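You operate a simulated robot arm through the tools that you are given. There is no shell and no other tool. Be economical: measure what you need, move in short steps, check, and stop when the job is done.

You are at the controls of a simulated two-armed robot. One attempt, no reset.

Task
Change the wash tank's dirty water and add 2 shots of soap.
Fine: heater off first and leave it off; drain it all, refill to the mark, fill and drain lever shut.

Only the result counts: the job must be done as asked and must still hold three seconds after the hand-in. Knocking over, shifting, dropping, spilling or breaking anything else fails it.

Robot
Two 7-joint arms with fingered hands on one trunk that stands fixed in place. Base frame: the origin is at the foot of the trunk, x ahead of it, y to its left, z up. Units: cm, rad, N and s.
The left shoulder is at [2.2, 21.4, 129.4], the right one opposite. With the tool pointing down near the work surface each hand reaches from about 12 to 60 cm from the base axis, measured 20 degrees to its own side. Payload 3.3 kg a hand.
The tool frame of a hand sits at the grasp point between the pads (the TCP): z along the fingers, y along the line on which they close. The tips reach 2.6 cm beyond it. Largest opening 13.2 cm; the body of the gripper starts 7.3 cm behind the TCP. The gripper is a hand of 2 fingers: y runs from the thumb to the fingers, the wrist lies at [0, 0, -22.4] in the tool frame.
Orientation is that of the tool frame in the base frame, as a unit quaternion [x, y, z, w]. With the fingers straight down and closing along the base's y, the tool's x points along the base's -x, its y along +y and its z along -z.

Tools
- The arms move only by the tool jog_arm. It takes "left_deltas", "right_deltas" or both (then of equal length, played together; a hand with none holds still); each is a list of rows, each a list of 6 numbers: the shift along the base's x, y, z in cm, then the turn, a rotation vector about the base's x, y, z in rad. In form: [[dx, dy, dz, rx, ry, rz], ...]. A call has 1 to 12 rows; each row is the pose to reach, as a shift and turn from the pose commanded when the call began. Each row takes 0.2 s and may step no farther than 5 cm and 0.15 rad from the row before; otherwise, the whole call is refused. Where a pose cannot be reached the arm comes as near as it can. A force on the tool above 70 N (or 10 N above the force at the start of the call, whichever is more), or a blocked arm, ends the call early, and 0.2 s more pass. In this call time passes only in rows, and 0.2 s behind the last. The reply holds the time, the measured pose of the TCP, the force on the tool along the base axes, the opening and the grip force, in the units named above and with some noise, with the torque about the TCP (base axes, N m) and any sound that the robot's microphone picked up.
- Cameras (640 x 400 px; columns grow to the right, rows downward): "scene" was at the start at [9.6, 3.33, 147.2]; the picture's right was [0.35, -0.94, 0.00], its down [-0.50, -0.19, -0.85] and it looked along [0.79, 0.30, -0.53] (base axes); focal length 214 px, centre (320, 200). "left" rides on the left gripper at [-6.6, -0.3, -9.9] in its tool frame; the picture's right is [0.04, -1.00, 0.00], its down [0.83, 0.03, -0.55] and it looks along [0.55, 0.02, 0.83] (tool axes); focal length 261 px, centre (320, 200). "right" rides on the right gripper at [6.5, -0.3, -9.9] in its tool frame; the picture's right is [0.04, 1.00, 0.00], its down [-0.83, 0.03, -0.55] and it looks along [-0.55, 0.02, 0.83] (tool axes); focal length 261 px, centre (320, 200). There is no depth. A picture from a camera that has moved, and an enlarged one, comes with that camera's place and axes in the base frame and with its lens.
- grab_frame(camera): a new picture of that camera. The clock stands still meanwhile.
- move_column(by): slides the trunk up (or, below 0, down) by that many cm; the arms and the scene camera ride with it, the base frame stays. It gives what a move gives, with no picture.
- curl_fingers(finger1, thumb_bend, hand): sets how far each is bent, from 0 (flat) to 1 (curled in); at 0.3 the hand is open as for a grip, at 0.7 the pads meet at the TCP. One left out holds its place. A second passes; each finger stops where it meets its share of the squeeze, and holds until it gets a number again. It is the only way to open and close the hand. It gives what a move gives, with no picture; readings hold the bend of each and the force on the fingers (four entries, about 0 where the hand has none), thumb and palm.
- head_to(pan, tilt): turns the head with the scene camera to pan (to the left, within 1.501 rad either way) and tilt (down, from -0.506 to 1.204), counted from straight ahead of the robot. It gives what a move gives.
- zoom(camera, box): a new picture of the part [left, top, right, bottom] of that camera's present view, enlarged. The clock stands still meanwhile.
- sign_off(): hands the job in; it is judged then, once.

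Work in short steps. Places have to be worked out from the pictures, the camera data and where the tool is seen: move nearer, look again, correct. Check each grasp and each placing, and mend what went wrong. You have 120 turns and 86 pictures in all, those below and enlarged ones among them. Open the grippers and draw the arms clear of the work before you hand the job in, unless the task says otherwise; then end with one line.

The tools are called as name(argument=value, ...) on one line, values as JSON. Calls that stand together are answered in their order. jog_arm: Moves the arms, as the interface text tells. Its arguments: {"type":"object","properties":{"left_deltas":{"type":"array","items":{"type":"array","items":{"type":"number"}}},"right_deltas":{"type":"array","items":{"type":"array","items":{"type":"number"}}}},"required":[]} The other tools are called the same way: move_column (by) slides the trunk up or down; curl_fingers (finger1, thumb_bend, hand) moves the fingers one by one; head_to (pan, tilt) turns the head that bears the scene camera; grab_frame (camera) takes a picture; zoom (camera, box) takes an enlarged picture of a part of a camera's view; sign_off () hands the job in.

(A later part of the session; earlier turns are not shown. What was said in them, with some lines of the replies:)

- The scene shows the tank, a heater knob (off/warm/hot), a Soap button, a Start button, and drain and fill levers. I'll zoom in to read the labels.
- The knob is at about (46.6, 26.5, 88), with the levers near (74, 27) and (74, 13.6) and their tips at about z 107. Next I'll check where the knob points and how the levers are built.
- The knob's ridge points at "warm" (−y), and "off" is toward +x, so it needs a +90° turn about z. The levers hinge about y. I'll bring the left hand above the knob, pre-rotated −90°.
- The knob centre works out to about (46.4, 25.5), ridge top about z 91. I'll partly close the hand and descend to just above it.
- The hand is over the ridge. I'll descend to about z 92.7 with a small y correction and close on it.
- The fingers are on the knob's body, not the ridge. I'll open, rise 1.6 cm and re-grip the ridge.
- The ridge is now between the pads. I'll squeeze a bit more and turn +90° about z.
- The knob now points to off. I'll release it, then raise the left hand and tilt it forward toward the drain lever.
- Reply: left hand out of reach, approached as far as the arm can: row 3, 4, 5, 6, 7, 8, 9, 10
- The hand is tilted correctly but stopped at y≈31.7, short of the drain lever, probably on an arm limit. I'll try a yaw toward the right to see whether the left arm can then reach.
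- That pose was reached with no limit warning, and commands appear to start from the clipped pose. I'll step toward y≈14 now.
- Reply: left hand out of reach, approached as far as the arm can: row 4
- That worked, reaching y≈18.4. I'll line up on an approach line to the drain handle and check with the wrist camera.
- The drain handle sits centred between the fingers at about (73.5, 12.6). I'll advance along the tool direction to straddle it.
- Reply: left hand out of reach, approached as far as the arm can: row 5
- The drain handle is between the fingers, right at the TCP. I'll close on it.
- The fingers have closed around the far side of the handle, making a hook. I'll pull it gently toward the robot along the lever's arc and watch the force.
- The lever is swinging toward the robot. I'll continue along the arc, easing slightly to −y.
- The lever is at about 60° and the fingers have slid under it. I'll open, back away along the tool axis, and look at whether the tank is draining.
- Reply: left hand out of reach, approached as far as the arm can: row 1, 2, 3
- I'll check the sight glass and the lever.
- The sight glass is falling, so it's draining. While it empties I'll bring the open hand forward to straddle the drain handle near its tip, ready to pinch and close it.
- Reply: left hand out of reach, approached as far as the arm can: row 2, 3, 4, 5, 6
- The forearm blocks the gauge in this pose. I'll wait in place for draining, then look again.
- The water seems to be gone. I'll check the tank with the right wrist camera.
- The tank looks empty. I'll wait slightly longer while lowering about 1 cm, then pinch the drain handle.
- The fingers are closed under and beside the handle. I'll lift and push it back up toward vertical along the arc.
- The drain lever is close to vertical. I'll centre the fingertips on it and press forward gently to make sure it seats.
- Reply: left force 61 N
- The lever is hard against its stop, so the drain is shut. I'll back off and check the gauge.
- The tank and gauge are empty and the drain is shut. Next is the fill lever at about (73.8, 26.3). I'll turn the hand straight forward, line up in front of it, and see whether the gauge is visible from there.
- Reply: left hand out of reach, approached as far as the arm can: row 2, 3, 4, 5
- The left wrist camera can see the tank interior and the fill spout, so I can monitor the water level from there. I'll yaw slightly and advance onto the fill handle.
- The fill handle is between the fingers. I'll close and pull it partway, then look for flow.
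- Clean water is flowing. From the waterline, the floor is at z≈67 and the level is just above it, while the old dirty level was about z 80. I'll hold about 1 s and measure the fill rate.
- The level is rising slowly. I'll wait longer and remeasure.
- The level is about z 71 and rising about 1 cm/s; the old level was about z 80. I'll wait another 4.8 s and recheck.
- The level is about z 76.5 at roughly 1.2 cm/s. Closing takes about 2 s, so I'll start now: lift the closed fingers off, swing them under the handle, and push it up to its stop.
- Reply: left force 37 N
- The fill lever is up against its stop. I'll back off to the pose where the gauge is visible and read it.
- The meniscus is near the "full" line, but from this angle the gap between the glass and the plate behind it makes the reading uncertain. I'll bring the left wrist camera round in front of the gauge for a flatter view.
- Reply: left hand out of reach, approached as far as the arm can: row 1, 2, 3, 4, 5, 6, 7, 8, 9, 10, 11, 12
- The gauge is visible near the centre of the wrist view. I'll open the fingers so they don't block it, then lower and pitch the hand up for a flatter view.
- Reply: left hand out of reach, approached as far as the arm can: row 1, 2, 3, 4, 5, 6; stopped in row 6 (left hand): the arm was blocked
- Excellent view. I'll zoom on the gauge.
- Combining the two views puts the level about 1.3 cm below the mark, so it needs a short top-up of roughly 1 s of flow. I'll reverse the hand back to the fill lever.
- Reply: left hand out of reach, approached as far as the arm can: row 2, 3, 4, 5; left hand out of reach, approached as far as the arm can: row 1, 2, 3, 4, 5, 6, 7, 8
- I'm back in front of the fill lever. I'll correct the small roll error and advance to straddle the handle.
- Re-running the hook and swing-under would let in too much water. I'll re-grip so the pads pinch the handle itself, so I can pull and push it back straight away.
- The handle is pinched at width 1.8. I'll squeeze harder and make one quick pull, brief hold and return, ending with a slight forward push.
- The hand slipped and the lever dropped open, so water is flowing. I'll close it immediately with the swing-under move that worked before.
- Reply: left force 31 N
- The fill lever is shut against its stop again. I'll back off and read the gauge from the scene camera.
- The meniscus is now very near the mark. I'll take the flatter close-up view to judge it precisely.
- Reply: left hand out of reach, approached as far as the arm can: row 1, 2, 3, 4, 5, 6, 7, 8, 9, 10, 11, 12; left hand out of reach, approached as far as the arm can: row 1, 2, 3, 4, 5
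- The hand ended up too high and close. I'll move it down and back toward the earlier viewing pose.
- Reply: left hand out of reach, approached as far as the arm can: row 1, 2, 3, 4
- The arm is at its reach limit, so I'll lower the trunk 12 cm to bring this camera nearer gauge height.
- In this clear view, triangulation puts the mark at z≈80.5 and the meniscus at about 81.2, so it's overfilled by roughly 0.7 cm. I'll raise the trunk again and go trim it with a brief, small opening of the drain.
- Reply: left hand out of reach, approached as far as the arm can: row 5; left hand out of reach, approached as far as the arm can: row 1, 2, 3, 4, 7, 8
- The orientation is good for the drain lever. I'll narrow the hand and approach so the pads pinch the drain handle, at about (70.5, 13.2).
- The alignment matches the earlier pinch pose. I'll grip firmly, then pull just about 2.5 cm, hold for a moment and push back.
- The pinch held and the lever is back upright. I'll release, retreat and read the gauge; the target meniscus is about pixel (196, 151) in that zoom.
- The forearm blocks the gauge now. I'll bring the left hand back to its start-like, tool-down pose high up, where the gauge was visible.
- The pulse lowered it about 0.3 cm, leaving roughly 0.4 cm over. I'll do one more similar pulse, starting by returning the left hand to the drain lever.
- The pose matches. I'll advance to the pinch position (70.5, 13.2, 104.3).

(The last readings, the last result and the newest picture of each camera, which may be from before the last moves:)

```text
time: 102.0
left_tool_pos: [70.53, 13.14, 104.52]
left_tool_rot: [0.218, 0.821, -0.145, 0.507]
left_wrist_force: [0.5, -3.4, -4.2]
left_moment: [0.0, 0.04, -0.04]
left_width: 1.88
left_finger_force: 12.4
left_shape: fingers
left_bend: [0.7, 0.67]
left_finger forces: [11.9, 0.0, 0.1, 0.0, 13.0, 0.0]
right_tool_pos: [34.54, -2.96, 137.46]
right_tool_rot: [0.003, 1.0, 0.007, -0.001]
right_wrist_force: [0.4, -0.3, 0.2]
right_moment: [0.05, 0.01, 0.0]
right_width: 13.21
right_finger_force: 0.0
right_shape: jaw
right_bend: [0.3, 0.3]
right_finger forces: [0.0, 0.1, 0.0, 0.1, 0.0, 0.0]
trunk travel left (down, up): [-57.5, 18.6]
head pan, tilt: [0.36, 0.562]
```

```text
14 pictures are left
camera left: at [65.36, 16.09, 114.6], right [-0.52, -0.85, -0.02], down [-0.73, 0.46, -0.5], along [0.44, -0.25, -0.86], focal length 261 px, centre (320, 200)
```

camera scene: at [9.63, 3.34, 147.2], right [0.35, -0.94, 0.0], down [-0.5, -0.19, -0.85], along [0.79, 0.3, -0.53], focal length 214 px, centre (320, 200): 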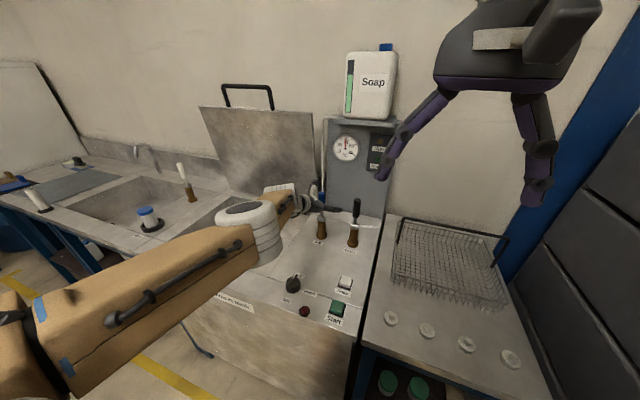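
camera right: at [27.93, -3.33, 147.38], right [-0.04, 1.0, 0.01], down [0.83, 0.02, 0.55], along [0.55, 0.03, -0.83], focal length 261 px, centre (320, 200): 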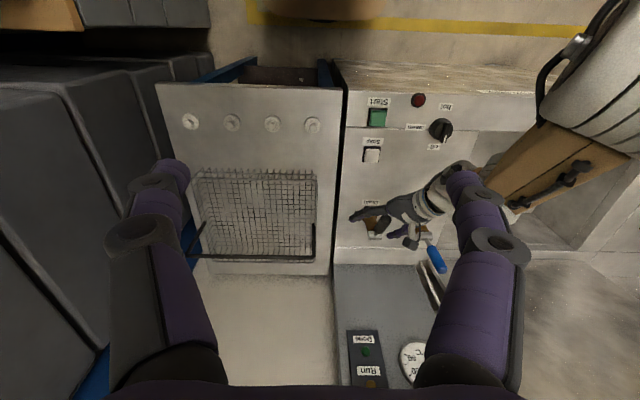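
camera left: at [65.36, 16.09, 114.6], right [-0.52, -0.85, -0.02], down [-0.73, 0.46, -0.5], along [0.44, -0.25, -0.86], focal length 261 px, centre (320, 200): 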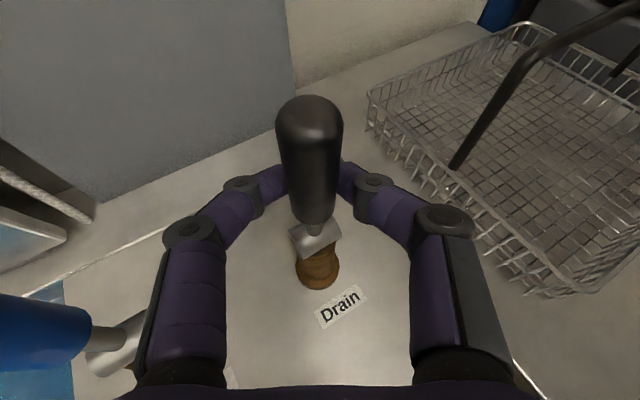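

The pinch is good. I'll run the pulse with one extra hold row and finish with a firmer forward push.

jog_arm(left_deltas=[[-1.3, 0, -0.1, 0, 0, 0], [-2.5, 0, -0.4, 0, 0, 0], [-2.5, 0, -0.4, 0, 0, 0], [-2.5, 0, -0.4, 0, 0, 0], [-1.2, 0, -0.1, 0, 0, 0], [0, 0, 0, 0, 0, 0], [1.0, 0, 0, 0, 0, 0]])

curl_fingers(hand="left", finger1=0.45, thumb_bend=0.45)

jog_arm(left_deltas=[[-2, 1, 0, 0, 0, 0], [-4, 2, 0, 0, 0, 0]])

curl_fingers(hand="left", finger1=0.72, thumb_bend=0.72)

grab_frame(camera="left")

```text
time: 103.6
left_tool_pos: [71.31, 13.07, 104.47]
left_tool_rot: [0.219, 0.82, -0.145, 0.509]
left_wrist_force: [0.4, -3.3, 1.2]
left_moment: [-0.05, -0.01, -0.09]
left_width: 1.44
left_finger_force: 11.6
left_shape: fingers
left_bend: [0.72, 0.66]
left_finger forces: [10.2, 0.0, 0.0, 0.1, 12.5, 0.0]
right_tool_pos: [34.55, -2.99, 137.52]
right_tool_rot: [0.003, 1.0, 0.008, -0.001]
right_wrist_force: [0.3, -0.6, 0.1]
right_moment: [0.03, -0.02, -0.03]
right_width: 13.22
right_finger_force: 0.0
right_shape: jaw
right_bend: [0.3, 0.3]
right_finger forces: [0.0, 0.2, 0.0, 0.0, 0.0, 0.0]
trunk travel left (down, up): [-57.5, 18.6]
head pan, tilt: [0.36, 0.562]
```

```text
time: 104.6
left_tool_pos: [71.41, 13.35, 104.37]
left_tool_rot: [0.219, 0.82, -0.145, 0.508]
left_wrist_force: [0.0, -0.6, -0.3]
left_moment: [0.02, 0.0, -0.03]
left_width: 8.27
left_finger_force: 0.0
left_shape: fingers
left_bend: [0.45, 0.45]
left_finger forces: [0.0, 0.0, 0.0, 0.1, 0.1, 0.0]
right_tool_pos: [34.61, -2.91, 137.4]
right_tool_rot: [0.002, 1.0, 0.007, 0.0]
right_wrist_force: [0.1, 0.1, 0.1]
right_moment: [-0.01, 0.0, -0.02]
right_width: 13.18
right_finger_force: 0.1
right_shape: jaw
right_bend: [0.3, 0.3]
right_finger forces: [0.0, 0.1, 0.1, 0.0, 0.1, 0.0]
trunk travel left (down, up): [-57.5, 18.6]
head pan, tilt: [0.36, 0.562]
```

```text
time: 105.2
left_tool_pos: [67.41, 16.06, 104.26]
left_tool_rot: [0.214, 0.822, -0.142, 0.508]
left_wrist_force: [-0.6, -0.2, 0.2]
left_moment: [-0.02, 0.0, 0.02]
left_width: 8.33
left_finger_force: 0.1
left_shape: fingers
left_bend: [0.45, 0.45]
left_finger forces: [0.0, 0.1, 0.0, 0.0, 0.1, 0.1]
right_tool_pos: [34.59, -2.94, 137.57]
right_tool_rot: [0.002, 1.0, 0.007, 0.0]
right_wrist_force: [0.1, 0.5, 0.3]
right_moment: [0.01, 0.0, 0.03]
right_width: 13.2
right_finger_force: 0.0
right_shape: jaw
right_bend: [0.3, 0.3]
right_finger forces: [0.0, 0.0, 0.1, 0.1, 0.0, 0.0]
trunk travel left (down, up): [-57.5, 18.6]
head pan, tilt: [0.36, 0.562]
```

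```text
time: 106.2
left_tool_pos: [67.64, 15.94, 104.51]
left_tool_rot: [0.214, 0.821, -0.143, 0.509]
left_wrist_force: [0.1, 0.8, 0.6]
left_moment: [0.02, 0.03, 0.01]
left_width: 0.02
left_finger_force: 0.1
left_shape: fingers
left_bend: [0.71, 0.71]
left_finger forces: [0.0, 0.0, 0.0, 0.0, 0.0, 0.0]
right_tool_pos: [34.57, -3.0, 137.49]
right_tool_rot: [0.003, 1.0, 0.007, -0.001]
right_wrist_force: [-0.2, 0.2, 0.4]
right_moment: [0.01, -0.02, -0.02]
right_width: 13.19
right_finger_force: 0.0
right_shape: jaw
right_bend: [0.3, 0.3]
right_finger forces: [0.1, 0.0, 0.1, 0.0, 0.1, 0.0]
trunk travel left (down, up): [-57.5, 18.6]
head pan, tilt: [0.36, 0.562]
```

```text
13 pictures are left
camera left: at [62.37, 18.75, 114.71], right [-0.51, -0.86, -0.02], down [-0.73, 0.45, -0.51], along [0.44, -0.24, -0.86], focal length 261 px, centre (320, 200)
```

left: 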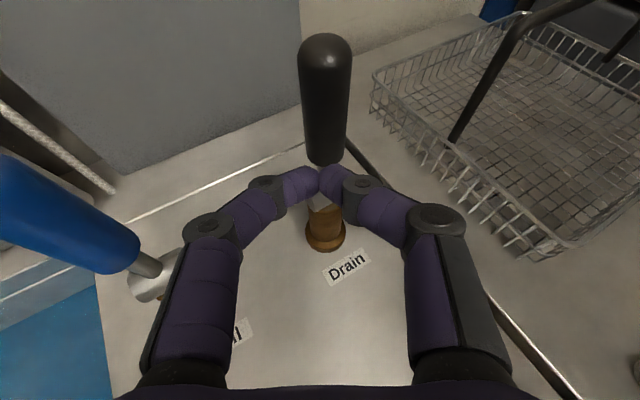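

The lever looks upright. I'll press it with closed fingertips to be sure it's fully seated.

jog_arm(left_deltas=[[0.2, -1.5, -0.3, 0, 0, 0], [0.8, -2.6, -0.5, 0, 0, 0], [1.6, -2.9, -0.5, 0, 0, 0], [2.3, -2.9, -0.6, 0, 0, 0], [2.8, -2.9, -0.6, 0, 0, 0]])

jog_arm(left_deltas=[[-4, 1.5, 0.3, 0, 0, 0], [-8, 3.5, 1, 0, 0, 0], [-12, 5.5, 2, 0, 0, 0], [-15.7, 7.3, 3.3, 0, 0, 0]])

jog_arm(left_deltas=[[-1.4, 2, 2.2, 0.034, 0.121, 0.05], [-2.9, 4, 4.4, 0.069, 0.242, 0.1], [-4.3, 6, 6.7, 0.104, 0.363, 0.15], [-5.8, 8, 8.9, 0.138, 0.484, 0.2], [-7.2, 10, 11.1, 0.173, 0.606, 0.25], [-8.7, 12, 13.3, 0.207, 0.727, 0.3], [-10.1, 14, 15.6, 0.242, 0.848, 0.35], [-11.6, 16, 17.8, 0.276, 0.969, 0.4], [-13, 18, 20, 0.311, 1.09, 0.449]])

zoom(camera="scene", box=[150, 258, 210, 308])

zoom(camera="scene", box=[260, 170, 400, 340])

```text
time: 107.4
left_tool_pos: [69.42, 12.56, 103.65]
left_tool_rot: [0.218, 0.821, -0.148, 0.507]
left_wrist_force: [-45.3, 11.2, -2.7]
left_moment: [0.03, 0.08, 0.39]
left_width: 0.02
left_finger_force: 29.3
left_shape: fingers
left_bend: [0.75, 0.69]
left_finger forces: [58.4, 0.0, 0.1, 0.0, 0.1, 0.0]
right_tool_pos: [33.86, -2.8, 137.68]
right_tool_rot: [0.002, 1.0, 0.006, 0.003]
right_wrist_force: [-0.5, 0.9, 0.7]
right_moment: [-0.02, -0.01, -0.01]
right_width: 13.2
right_finger_force: 0.0
right_shape: jaw
right_bend: [0.3, 0.3]
right_finger forces: [0.0, 0.0, 0.0, 0.0, 0.1, 0.1]
trunk travel left (down, up): [-57.5, 18.6]
head pan, tilt: [0.36, 0.562]
```

```text
time: 108.4
left_tool_pos: [54.79, 20.52, 107.53]
left_tool_rot: [0.21, 0.82, -0.144, 0.513]
left_wrist_force: [0.4, 0.1, -0.7]
left_moment: [0.0, -0.01, 0.02]
left_width: 0.02
left_finger_force: 0.1
left_shape: fingers
left_bend: [0.72, 0.7]
left_finger forces: [0.0, 0.0, 0.1, 0.0, 0.1, 0.1]
right_tool_pos: [34.39, -2.92, 137.55]
right_tool_rot: [0.003, 1.0, 0.007, 0.0]
right_wrist_force: [0.2, 0.6, -0.2]
right_moment: [-0.03, -0.06, 0.01]
right_width: 13.2
right_finger_force: 0.2
right_shape: jaw
right_bend: [0.3, 0.3]
right_finger forces: [0.0, 0.0, 0.0, 0.0, 0.0, 0.1]
trunk travel left (down, up): [-57.5, 18.6]
head pan, tilt: [0.36, 0.562]
```

```text
time: 110.4
left_tool_pos: [41.54, 38.01, 127.1]
left_tool_rot: [0.006, 1.0, -0.004, -0.004]
left_wrist_force: [-0.3, 0.3, 0.5]
left_moment: [-0.01, -0.01, 0.01]
left_width: 0.0
left_finger_force: 0.0
left_shape: fingers
left_bend: [0.72, 0.7]
left_finger forces: [0.1, 0.0, 0.1, 0.0, 0.1, 0.0]
right_tool_pos: [34.57, -2.85, 137.48]
right_tool_rot: [0.002, 1.0, 0.007, 0.0]
right_wrist_force: [-0.4, -0.2, 0.4]
right_moment: [0.0, 0.01, 0.01]
right_width: 13.22
right_finger_force: 0.1
right_shape: jaw
right_bend: [0.3, 0.3]
right_finger forces: [0.0, 0.0, 0.1, 0.0, 0.0, 0.1]
trunk travel left (down, up): [-57.5, 18.6]
head pan, tilt: [0.36, 0.562]
```

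```text
8.00 times, centred on (180, 283) of scene
camera zoom: at [9.63, 3.46, 147.2], right [0.35, -0.94, 0.0], down [-0.5, -0.19, -0.85], along [0.79, 0.3, -0.53], focal length 1716 px, centre (1440, -464)
```

zoom: 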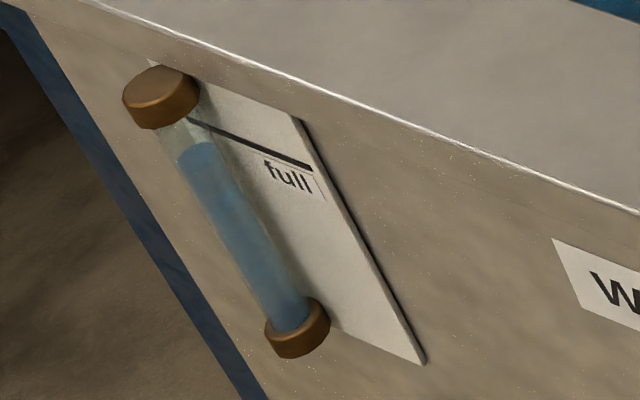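

```text
2.35 times, centred on (330, 255) of scene
camera zoom: at [9.63, 3.46, 147.2], right [0.35, -0.94, 0.0], down [-0.5, -0.19, -0.85], along [0.79, 0.3, -0.53], focal length 505 px, centre (296, 71)
```

zoom: 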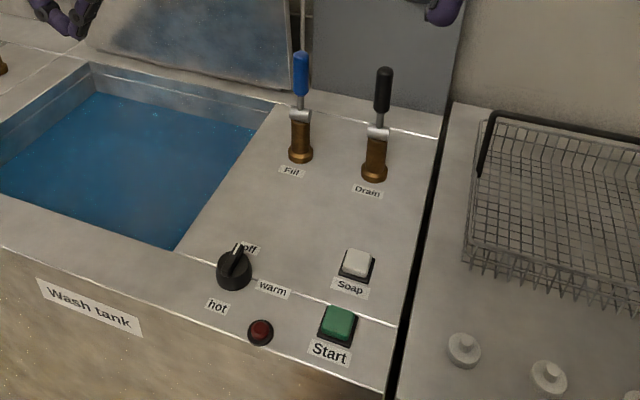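

The level now sits on the mark, both levers are upright and the heater is off. Next is the soap button at about (54.3, 11.5, 87.5): I'll close the right hand and bring it above.

curl_fingers(hand="right", finger1=0.7, thumb_bend=0.7)

jog_arm(right_deltas=[[1.6, 1.2, -2.7, 0, 0, 0], [3.3, 2.4, -5.4, 0, 0, 0], [4.9, 3.6, -8.1, 0, 0, 0], [6.6, 4.8, -10.8, 0, 0, 0], [8.2, 6, -13.5, 0, 0, 0], [9.9, 7.2, -16.2, 0, 0, 0], [11.5, 8.4, -19, 0, 0, 0], [13.1, 9.6, -21.7, 0, 0, 0], [14.8, 10.8, -24.4, 0, 0, 0], [16.4, 12, -27.1, 0, 0, 0], [18.1, 13.2, -29.8, 0, 0, 0], [19.7, 14.4, -32.5, 0, 0, 0]])

grab_frame(camera="right")

```text
time: 111.4
left_tool_pos: [41.59, 37.79, 127.1]
left_tool_rot: [0.006, 1.0, -0.004, -0.005]
left_wrist_force: [-0.2, 0.2, 0.0]
left_moment: [0.01, 0.02, 0.04]
left_width: 0.0
left_finger_force: 0.0
left_shape: fingers
left_bend: [0.72, 0.7]
left_finger forces: [0.1, 0.1, 0.0, 0.1, 0.0, 0.0]
right_tool_pos: [34.47, -3.02, 137.58]
right_tool_rot: [0.002, 1.0, 0.007, 0.0]
right_wrist_force: [0.0, -1.1, -0.5]
right_moment: [-0.01, -0.03, 0.0]
right_width: 0.19
right_finger_force: 0.0
right_shape: fingers
right_bend: [0.7, 0.7]
right_finger forces: [0.1, 0.0, 0.0, 0.0, 0.0, 0.0]
trunk travel left (down, up): [-57.5, 18.6]
head pan, tilt: [0.36, 0.562]
```

```text
time: 113.3
left_tool_pos: [41.67, 37.85, 127.16]
left_tool_rot: [0.006, 1.0, -0.004, -0.004]
left_wrist_force: [-0.1, 0.3, 0.4]
left_moment: [0.02, 0.0, -0.01]
left_width: 0.0
left_finger_force: 0.0
left_shape: fingers
left_bend: [0.72, 0.7]
left_finger forces: [0.0, 0.0, 0.1, 0.0, 0.1, 0.1]
right_tool_pos: [47.05, -3.38, 117.96]
right_tool_rot: [0.054, 0.997, 0.056, 0.006]
right_wrist_force: [0.5, -0.5, -0.4]
right_moment: [0.0, -0.01, 0.02]
right_width: 0.18
right_finger_force: 0.1
right_shape: fingers
right_bend: [0.7, 0.7]
right_finger forces: [0.1, 0.1, 0.0, 0.1, 0.0, 0.2]
right hand out of reach, approached as far as the arm can: row 4, 5, 6, 7, 8, 9
trunk travel left (down, up): [-57.5, 18.6]
head pan, tilt: [0.36, 0.562]
stopped in row 9 (right hand): the arm was blocked; the commanded pose is now the measured one
```

```text
10 pictures are left
camera right: at [40.33, -3.91, 127.66], right [0.07, 0.99, 0.11], down [0.82, -0.12, 0.56], along [0.57, 0.05, -0.82], focal length 261 px, centre (320, 200)
```

right: 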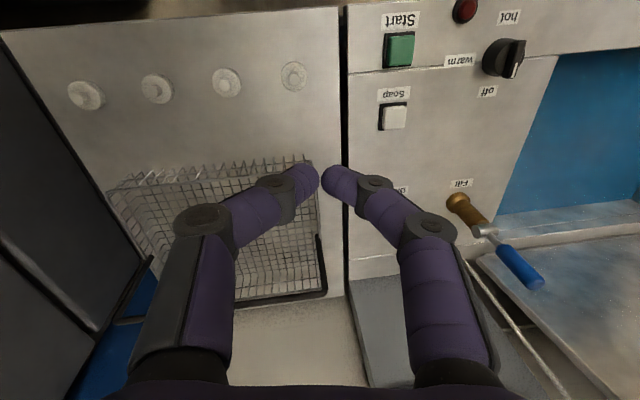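

The right arm can't cross to the button, so I'll use the left one. First the right hand goes back; then the left goes above the button with a steep forward-right tilt and closed fingers.

jog_arm(right_deltas=[[-2.5, -0.5, 3.5, 0, 0, 0], [-5, -1, 7, 0, 0, 0], [-7.5, -1.5, 10.5, 0, 0, 0], [-10, -2, 14, 0, 0, 0], [-12, -2.5, 17.5, 0, 0, 0]])

jog_arm(left_deltas=[[1.2, -2.4, -2.2, -0.025, -0.058, -0.078], [2.4, -4.8, -4.4, -0.049, -0.116, -0.155], [3.6, -7.2, -6.6, -0.074, -0.174, -0.233], [4.8, -9.6, -8.8, -0.098, -0.232, -0.31], [6, -12, -11, -0.123, -0.29, -0.388], [7.2, -14.4, -13.2, -0.147, -0.347, -0.466], [8.4, -16.8, -15.4, -0.172, -0.405, -0.543], [9.6, -19.2, -17.6, -0.196, -0.463, -0.621], [10.8, -21.6, -19.8, -0.22, -0.521, -0.698], [11.4, -24, -22, -0.245, -0.579, -0.776]])

grab_frame(camera="left")

```text
time: 114.5
left_tool_pos: [41.51, 37.82, 127.09]
left_tool_rot: [0.007, 1.0, -0.005, -0.005]
left_wrist_force: [-0.8, -0.3, -0.3]
left_moment: [-0.02, 0.0, 0.0]
left_width: 0.0
left_finger_force: 0.1
left_shape: fingers
left_bend: [0.72, 0.7]
left_finger forces: [0.1, 0.1, 0.0, 0.0, 0.1, 0.0]
right_tool_pos: [34.82, -5.65, 135.59]
right_tool_rot: [0.05, 0.997, 0.054, 0.007]
right_wrist_force: [-1.1, 0.4, -0.8]
right_moment: [-0.02, -0.03, 0.0]
right_width: 0.19
right_finger_force: 0.1
right_shape: fingers
right_bend: [0.7, 0.7]
right_finger forces: [0.1, 0.0, 0.0, 0.0, 0.0, 0.0]
trunk travel left (down, up): [-57.5, 18.6]
head pan, tilt: [0.36, 0.562]
```

```text
time: 116.7
left_tool_pos: [53.8, 15.61, 105.56]
left_tool_rot: [0.359, 0.881, -0.122, 0.282]
left_wrist_force: [-0.1, -0.7, -0.5]
left_moment: [0.01, -0.02, 0.0]
left_width: 0.0
left_finger_force: 0.1
left_shape: fingers
left_bend: [0.72, 0.7]
left_finger forces: [0.0, 0.1, 0.0, 0.1, 0.0, 0.0]
right_tool_pos: [34.97, -5.74, 135.51]
right_tool_rot: [0.052, 0.997, 0.055, 0.008]
right_wrist_force: [0.4, -0.5, -0.4]
right_moment: [0.0, -0.02, -0.02]
right_width: 0.2
right_finger_force: 0.0
right_shape: fingers
right_bend: [0.7, 0.7]
right_finger forces: [0.0, 0.0, 0.1, 0.1, 0.1, 0.0]
trunk travel left (down, up): [-57.5, 18.6]
head pan, tilt: [0.36, 0.562]
```

```text
9 pictures are left
camera left: at [53.45, 15.67, 117.4], right [-0.73, -0.69, -0.01], down [-0.69, 0.73, -0.04], along [0.03, -0.02, -1.0], focal length 261 px, centre (320, 200)
```

left: 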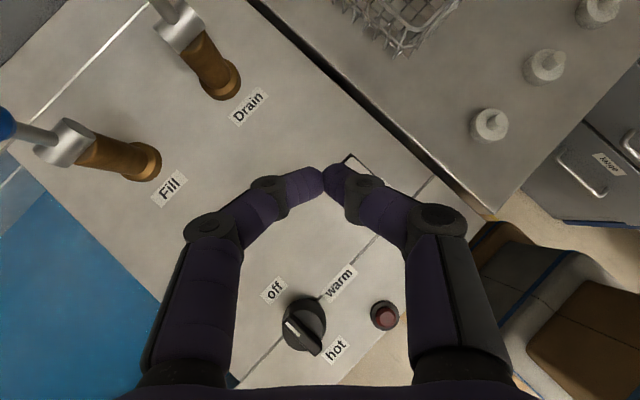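

The button centre works out at about (54, 11.5). I'll shift over it and descend to about 2 cm above, then look.

jog_arm(left_deltas=[[-0.3, -1.5, -3.5, 0, 0, 0], [-0.6, -3, -7, 0, 0, 0], [-0.6, -3, -10, 0, 0, 0], [-0.6, -3, -12.8, 0, 0, 0]])

zoom(camera="scene", box=[270, 210, 400, 330])

```text
time: 117.7
left_tool_pos: [53.89, 12.75, 92.21]
left_tool_rot: [0.372, 0.878, -0.117, 0.276]
left_wrist_force: [1.3, 0.4, 1.1]
left_moment: [-0.01, -0.02, 0.0]
left_width: 0.0
left_finger_force: 0.0
left_shape: fingers
left_bend: [0.72, 0.7]
left_finger forces: [0.1, 0.0, 0.0, 0.0, 0.0, 0.0]
left hand out of reach, approached as far as the arm can: row 1, 2, 3, 4
right_tool_pos: [35.08, -5.78, 135.5]
right_tool_rot: [0.052, 0.997, 0.055, 0.007]
right_wrist_force: [0.6, -0.8, -0.4]
right_moment: [0.04, 0.01, 0.02]
right_width: 0.17
right_finger_force: 0.2
right_shape: fingers
right_bend: [0.7, 0.7]
right_finger forces: [0.1, 0.0, 0.1, 0.1, 0.0, 0.1]
trunk travel left (down, up): [-57.5, 18.6]
head pan, tilt: [0.36, 0.562]
```

```text
3.33 times, centred on (335, 270) of scene
camera zoom: at [9.62, 3.31, 147.2], right [0.35, -0.94, 0.0], down [-0.5, -0.19, -0.85], along [0.79, 0.3, -0.53], focal length 715 px, centre (270, -33)
```

zoom: 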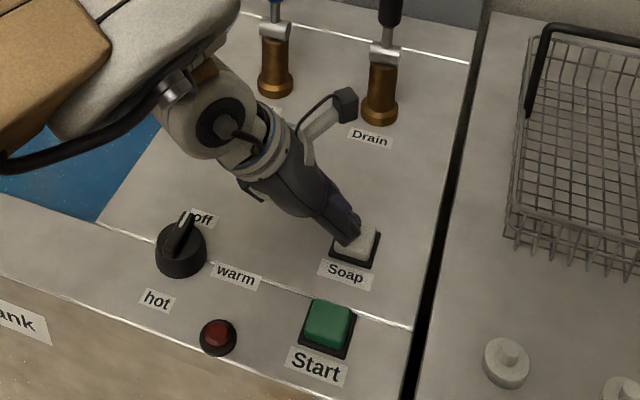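

The fingertips are just above the soap button. I'll shift 0.6 cm toward its centre and press down in small steps, then release.

jog_arm(left_deltas=[[0, -0.6, -0.8, 0, 0, 0], [0, -0.6, -1.5, 0, 0, 0], [0, -0.6, -2.1, 0, 0, 0], [0, -0.6, -2.6, 0, 0, 0]])

zoom(camera="scene", box=[310, 250, 370, 310])

```text
time: 118.7
left_tool_pos: [53.96, 11.93, 90.59]
left_tool_rot: [0.374, 0.875, -0.113, 0.286]
left_wrist_force: [-12.2, -2.7, 59.6]
left_moment: [-0.52, -0.08, -0.11]
left_width: 0.02
left_finger_force: 32.7
left_shape: fingers
left_bend: [0.72, 0.75]
left_finger forces: [11.3, 0.0, 0.0, 0.0, 53.6, 0.0]
right_tool_pos: [34.33, -5.96, 135.74]
right_tool_rot: [0.052, 0.997, 0.055, 0.009]
right_wrist_force: [0.2, 0.3, 0.6]
right_moment: [0.0, 0.01, 0.05]
right_width: 0.2
right_finger_force: 0.1
right_shape: fingers
right_bend: [0.7, 0.7]
right_finger forces: [0.1, 0.1, 0.0, 0.1, 0.0, 0.1]
trunk travel left (down, up): [-57.5, 18.6]
head pan, tilt: [0.36, 0.562]
heard: click
```

```text
6.67 times, centred on (340, 280) of scene
camera zoom: at [8.82, 3.15, 147.31], right [0.35, -0.94, 0.0], down [-0.49, -0.19, -0.85], along [0.8, 0.3, -0.53], focal length 1430 px, centre (187, -333)
```

zoom: 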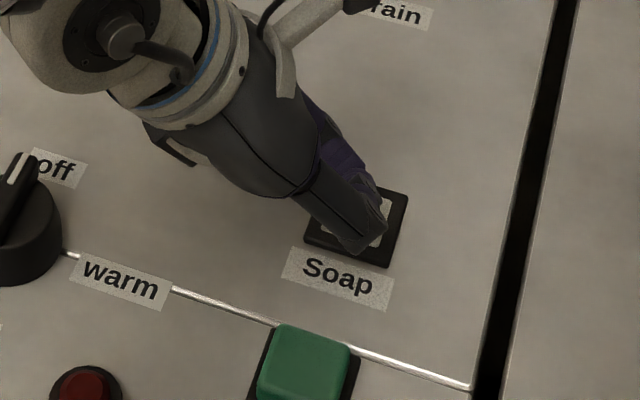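

A click was heard: shot one. I'll lift off and give the dispenser time to finish before pressing again.

jog_arm(left_deltas=[[0, 0, 1.5, 0, 0, 0], [0, 0, 3, 0, 0, 0], [0, 0, 3, 0, 0, 0], [0, 0, 3, 0, 0, 0], [0, 0, 3, 0, 0, 0], [0, 0, 3, 0, 0, 0], [0, 0, 3, 0, 0, 0], [0, 0, 3, 0, 0, 0], [0, 0, 3, 0, 0, 0], [0, 0, 3, 0, 0, 0], [0, 0, 3, 0, 0, 0], [0, 0, 3, 0, 0, 0]])

grab_frame(camera="scene")

```text
time: 121.3
left_tool_pos: [54.11, 12.58, 92.34]
left_tool_rot: [0.372, 0.879, -0.118, 0.274]
left_wrist_force: [-0.1, 0.0, -0.2]
left_moment: [0.0, -0.01, 0.03]
left_width: 0.02
left_finger_force: 0.0
left_shape: fingers
left_bend: [0.71, 0.72]
left_finger forces: [0.0, 0.0, 0.0, 0.0, 0.0, 0.0]
left hand out of reach, approached as far as the arm can: row 2, 3, 4, 5, 6, 7, 8, 9, 10, 11, 12
right_tool_pos: [34.91, -5.63, 135.44]
right_tool_rot: [0.052, 0.997, 0.055, 0.008]
right_wrist_force: [0.1, 0.0, -0.1]
right_moment: [0.0, 0.01, 0.0]
right_width: 0.17
right_finger_force: 0.0
right_shape: fingers
right_bend: [0.7, 0.7]
right_finger forces: [0.1, 0.0, 0.0, 0.0, 0.0, 0.0]
trunk travel left (down, up): [-57.5, 18.6]
head pan, tilt: [0.36, 0.562]
```

```text
6 pictures are left
camera scene: at [9.6, 3.31, 147.2], right [0.35, -0.94, 0.0], down [-0.5, -0.19, -0.85], along [0.79, 0.3, -0.53], focal length 214 px, centre (320, 200)
```

scene: 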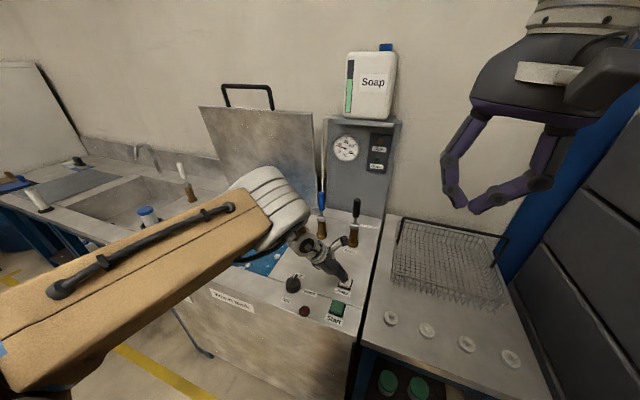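

The soap level dropped. I'll press the second time with the same motion.

jog_arm(left_deltas=[[0, -0.6, -0.8, 0, 0, 0], [0, -0.6, -1.5, 0, 0, 0], [0, -0.6, -2.1, 0, 0, 0], [0, -0.6, -2.6, 0, 0, 0]])

```text
time: 122.3
left_tool_pos: [54.29, 11.57, 90.71]
left_tool_rot: [0.375, 0.875, -0.115, 0.284]
left_wrist_force: [-6.9, -7.4, 47.8]
left_moment: [-0.51, -0.13, -0.11]
left_width: 0.0
left_finger_force: 25.6
left_shape: fingers
left_bend: [0.71, 0.75]
left_finger forces: [0.0, 0.1, 0.1, 0.0, 51.1, 0.1]
right_tool_pos: [34.35, -5.92, 135.7]
right_tool_rot: [0.052, 0.997, 0.056, 0.009]
right_wrist_force: [-0.9, -0.1, -0.2]
right_moment: [0.02, 0.0, -0.01]
right_width: 0.21
right_finger_force: 0.2
right_shape: fingers
right_bend: [0.7, 0.7]
right_finger forces: [0.0, 0.0, 0.0, 0.0, 0.0, 0.0]
trunk travel left (down, up): [-57.5, 18.6]
head pan, tilt: [0.36, 0.562]
heard: click
```

Second click heard. I'll lift straight up and bring the left hand back to its clear pose, opening both hands.

jog_arm(left_deltas=[[0, 0, 3, 0, 0, 0], [0, 0.5, 7, 0, 0, 0], [0, 1.5, 11, 0, 0, 0]])

jog_arm(left_deltas=[[-1.2, 2.4, 2.2, 0.025, 0.058, 0.078], [-2.4, 4.8, 4.4, 0.049, 0.116, 0.155], [-3.6, 7.2, 6.6, 0.074, 0.174, 0.233], [-4.8, 9.6, 8.8, 0.098, 0.232, 0.31], [-6, 12, 11, 0.123, 0.29, 0.388], [-7.2, 14.4, 13.2, 0.147, 0.347, 0.466], [-8.4, 16.8, 15.4, 0.172, 0.405, 0.543], [-9.6, 19.2, 17.6, 0.196, 0.463, 0.621], [-10.8, 21.6, 19.8, 0.22, 0.521, 0.698], [-11.4, 24, 22, 0.245, 0.579, 0.776]])

curl_fingers(hand="left", finger1=0.3, thumb_bend=0.3)

curl_fingers(hand="right", finger1=0.3, thumb_bend=0.3)

zoom(camera="scene", box=[150, 258, 210, 308])

grab_frame(camera="scene")

zoom(camera="scene", box=[260, 170, 400, 340])

```text
time: 123.1
left_tool_pos: [54.06, 14.32, 100.1]
left_tool_rot: [0.367, 0.882, -0.121, 0.268]
left_wrist_force: [0.6, -0.2, -0.3]
left_moment: [0.03, -0.02, -0.03]
left_width: 0.0
left_finger_force: 0.1
left_shape: fingers
left_bend: [0.71, 0.72]
left_finger forces: [0.0, 0.1, 0.0, 0.0, 0.0, 0.0]
left hand out of reach, approached as far as the arm can: row 1, 2, 3
right_tool_pos: [35.06, -5.78, 135.53]
right_tool_rot: [0.052, 0.997, 0.055, 0.008]
right_wrist_force: [-0.4, 0.0, 0.0]
right_moment: [0.0, 0.01, 0.02]
right_width: 0.21
right_finger_force: 0.0
right_shape: fingers
right_bend: [0.7, 0.7]
right_finger forces: [0.1, 0.1, 0.1, 0.0, 0.1, 0.0]
trunk travel left (down, up): [-57.5, 18.6]
head pan, tilt: [0.36, 0.562]
```

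```text
time: 125.3
left_tool_pos: [42.91, 37.06, 122.53]
left_tool_rot: [0.005, 1.0, -0.004, -0.006]
left_wrist_force: [-0.1, 0.3, 0.0]
left_moment: [0.02, 0.0, -0.02]
left_width: 0.0
left_finger_force: 0.0
left_shape: fingers
left_bend: [0.71, 0.72]
left_finger forces: [0.0, 0.0, 0.1, 0.1, 0.0, 0.1]
right_tool_pos: [35.06, -5.6, 135.5]
right_tool_rot: [0.052, 0.997, 0.054, 0.008]
right_wrist_force: [-1.0, -0.6, 0.8]
right_moment: [-0.03, 0.0, 0.0]
right_width: 0.18
right_finger_force: 0.0
right_shape: fingers
right_bend: [0.7, 0.7]
right_finger forces: [0.1, 0.1, 0.0, 0.0, 0.1, 0.0]
trunk travel left (down, up): [-57.5, 18.6]
head pan, tilt: [0.36, 0.562]
```

```text
time: 126.3
left_tool_pos: [42.77, 36.94, 122.55]
left_tool_rot: [0.007, 1.0, -0.005, -0.004]
left_wrist_force: [0.0, -0.3, 1.3]
left_moment: [0.01, 0.0, 0.0]
left_width: 13.29
left_finger_force: 0.0
left_shape: fingers
left_bend: [0.3, 0.3]
left_finger forces: [0.0, 0.0, 0.0, 0.0, 0.0, 0.0]
right_tool_pos: [35.05, -5.61, 135.49]
right_tool_rot: [0.052, 0.997, 0.055, 0.007]
right_wrist_force: [0.7, -0.1, 0.1]
right_moment: [-0.02, 0.01, 0.02]
right_width: 0.19
right_finger_force: 0.1
right_shape: fingers
right_bend: [0.7, 0.7]
right_finger forces: [0.0, 0.0, 0.1, 0.0, 0.0, 0.0]
trunk travel left (down, up): [-57.5, 18.6]
head pan, tilt: [0.36, 0.562]
```

```text
time: 127.3
left_tool_pos: [42.81, 37.0, 122.65]
left_tool_rot: [0.006, 1.0, -0.004, -0.005]
left_wrist_force: [-0.9, -0.5, -0.3]
left_moment: [0.02, 0.0, 0.03]
left_width: 13.31
left_finger_force: 0.1
left_shape: fingers
left_bend: [0.3, 0.3]
left_finger forces: [0.0, 0.0, 0.0, 0.0, 0.0, 0.0]
right_tool_pos: [35.04, -5.78, 135.39]
right_tool_rot: [0.052, 0.997, 0.055, 0.007]
right_wrist_force: [-1.2, -0.5, -0.5]
right_moment: [0.01, -0.01, -0.03]
right_width: 13.33
right_finger_force: 0.1
right_shape: fingers
right_bend: [0.3, 0.3]
right_finger forces: [0.0, 0.1, 0.0, 0.1, 0.0, 0.0]
trunk travel left (down, up): [-57.5, 18.6]
head pan, tilt: [0.36, 0.562]
```

```text
8.00 times, centred on (180, 283) of scene
camera zoom: at [9.6, 3.32, 147.2], right [0.35, -0.94, 0.0], down [-0.5, -0.19, -0.85], along [0.79, 0.3, -0.53], focal length 1716 px, centre (1440, -464)
```

zoom: 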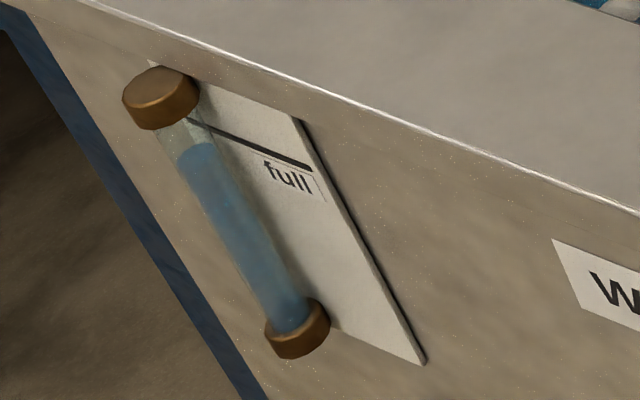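

```text
4 pictures are left
camera scene: at [9.6, 3.32, 147.2], right [0.35, -0.94, 0.0], down [-0.5, -0.19, -0.85], along [0.79, 0.3, -0.53], focal length 214 px, centre (320, 200)
```

scene: 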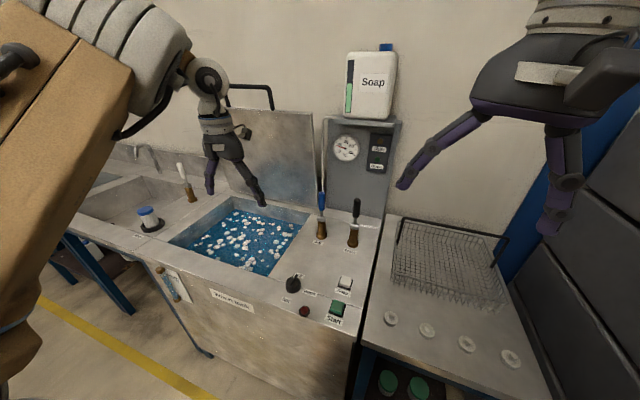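

```text
2.35 times, centred on (330, 255) of scene
camera zoom: at [9.6, 3.32, 147.2], right [0.35, -0.94, 0.0], down [-0.5, -0.19, -0.85], along [0.79, 0.3, -0.53], focal length 505 px, centre (296, 71)
```

zoom: 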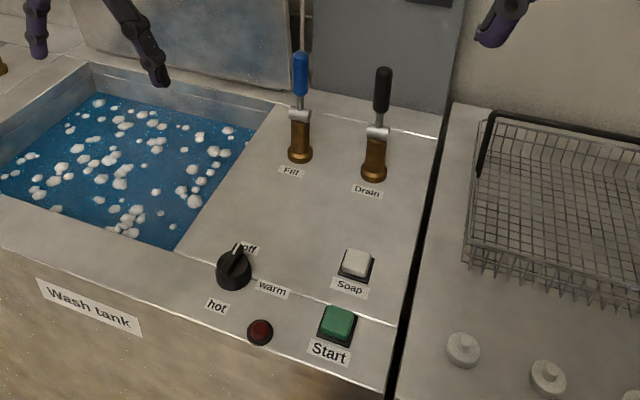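

The tank holds clean water with soap foam, and the gauge is at the mark. The heater is off, both levers are shut, and the hands are open and clear, so I'm handing in.

sign_off()

```text
The job is handed in.
```

I switched the heater off first and left it off, drained the dirty water fully, and refilled the tank to the mark as best I could read the gauge. I added two shots of soap, and the fill and drain levers are both shut. I briefly overfilled by about 0.7 cm and drained it back down to the mark.
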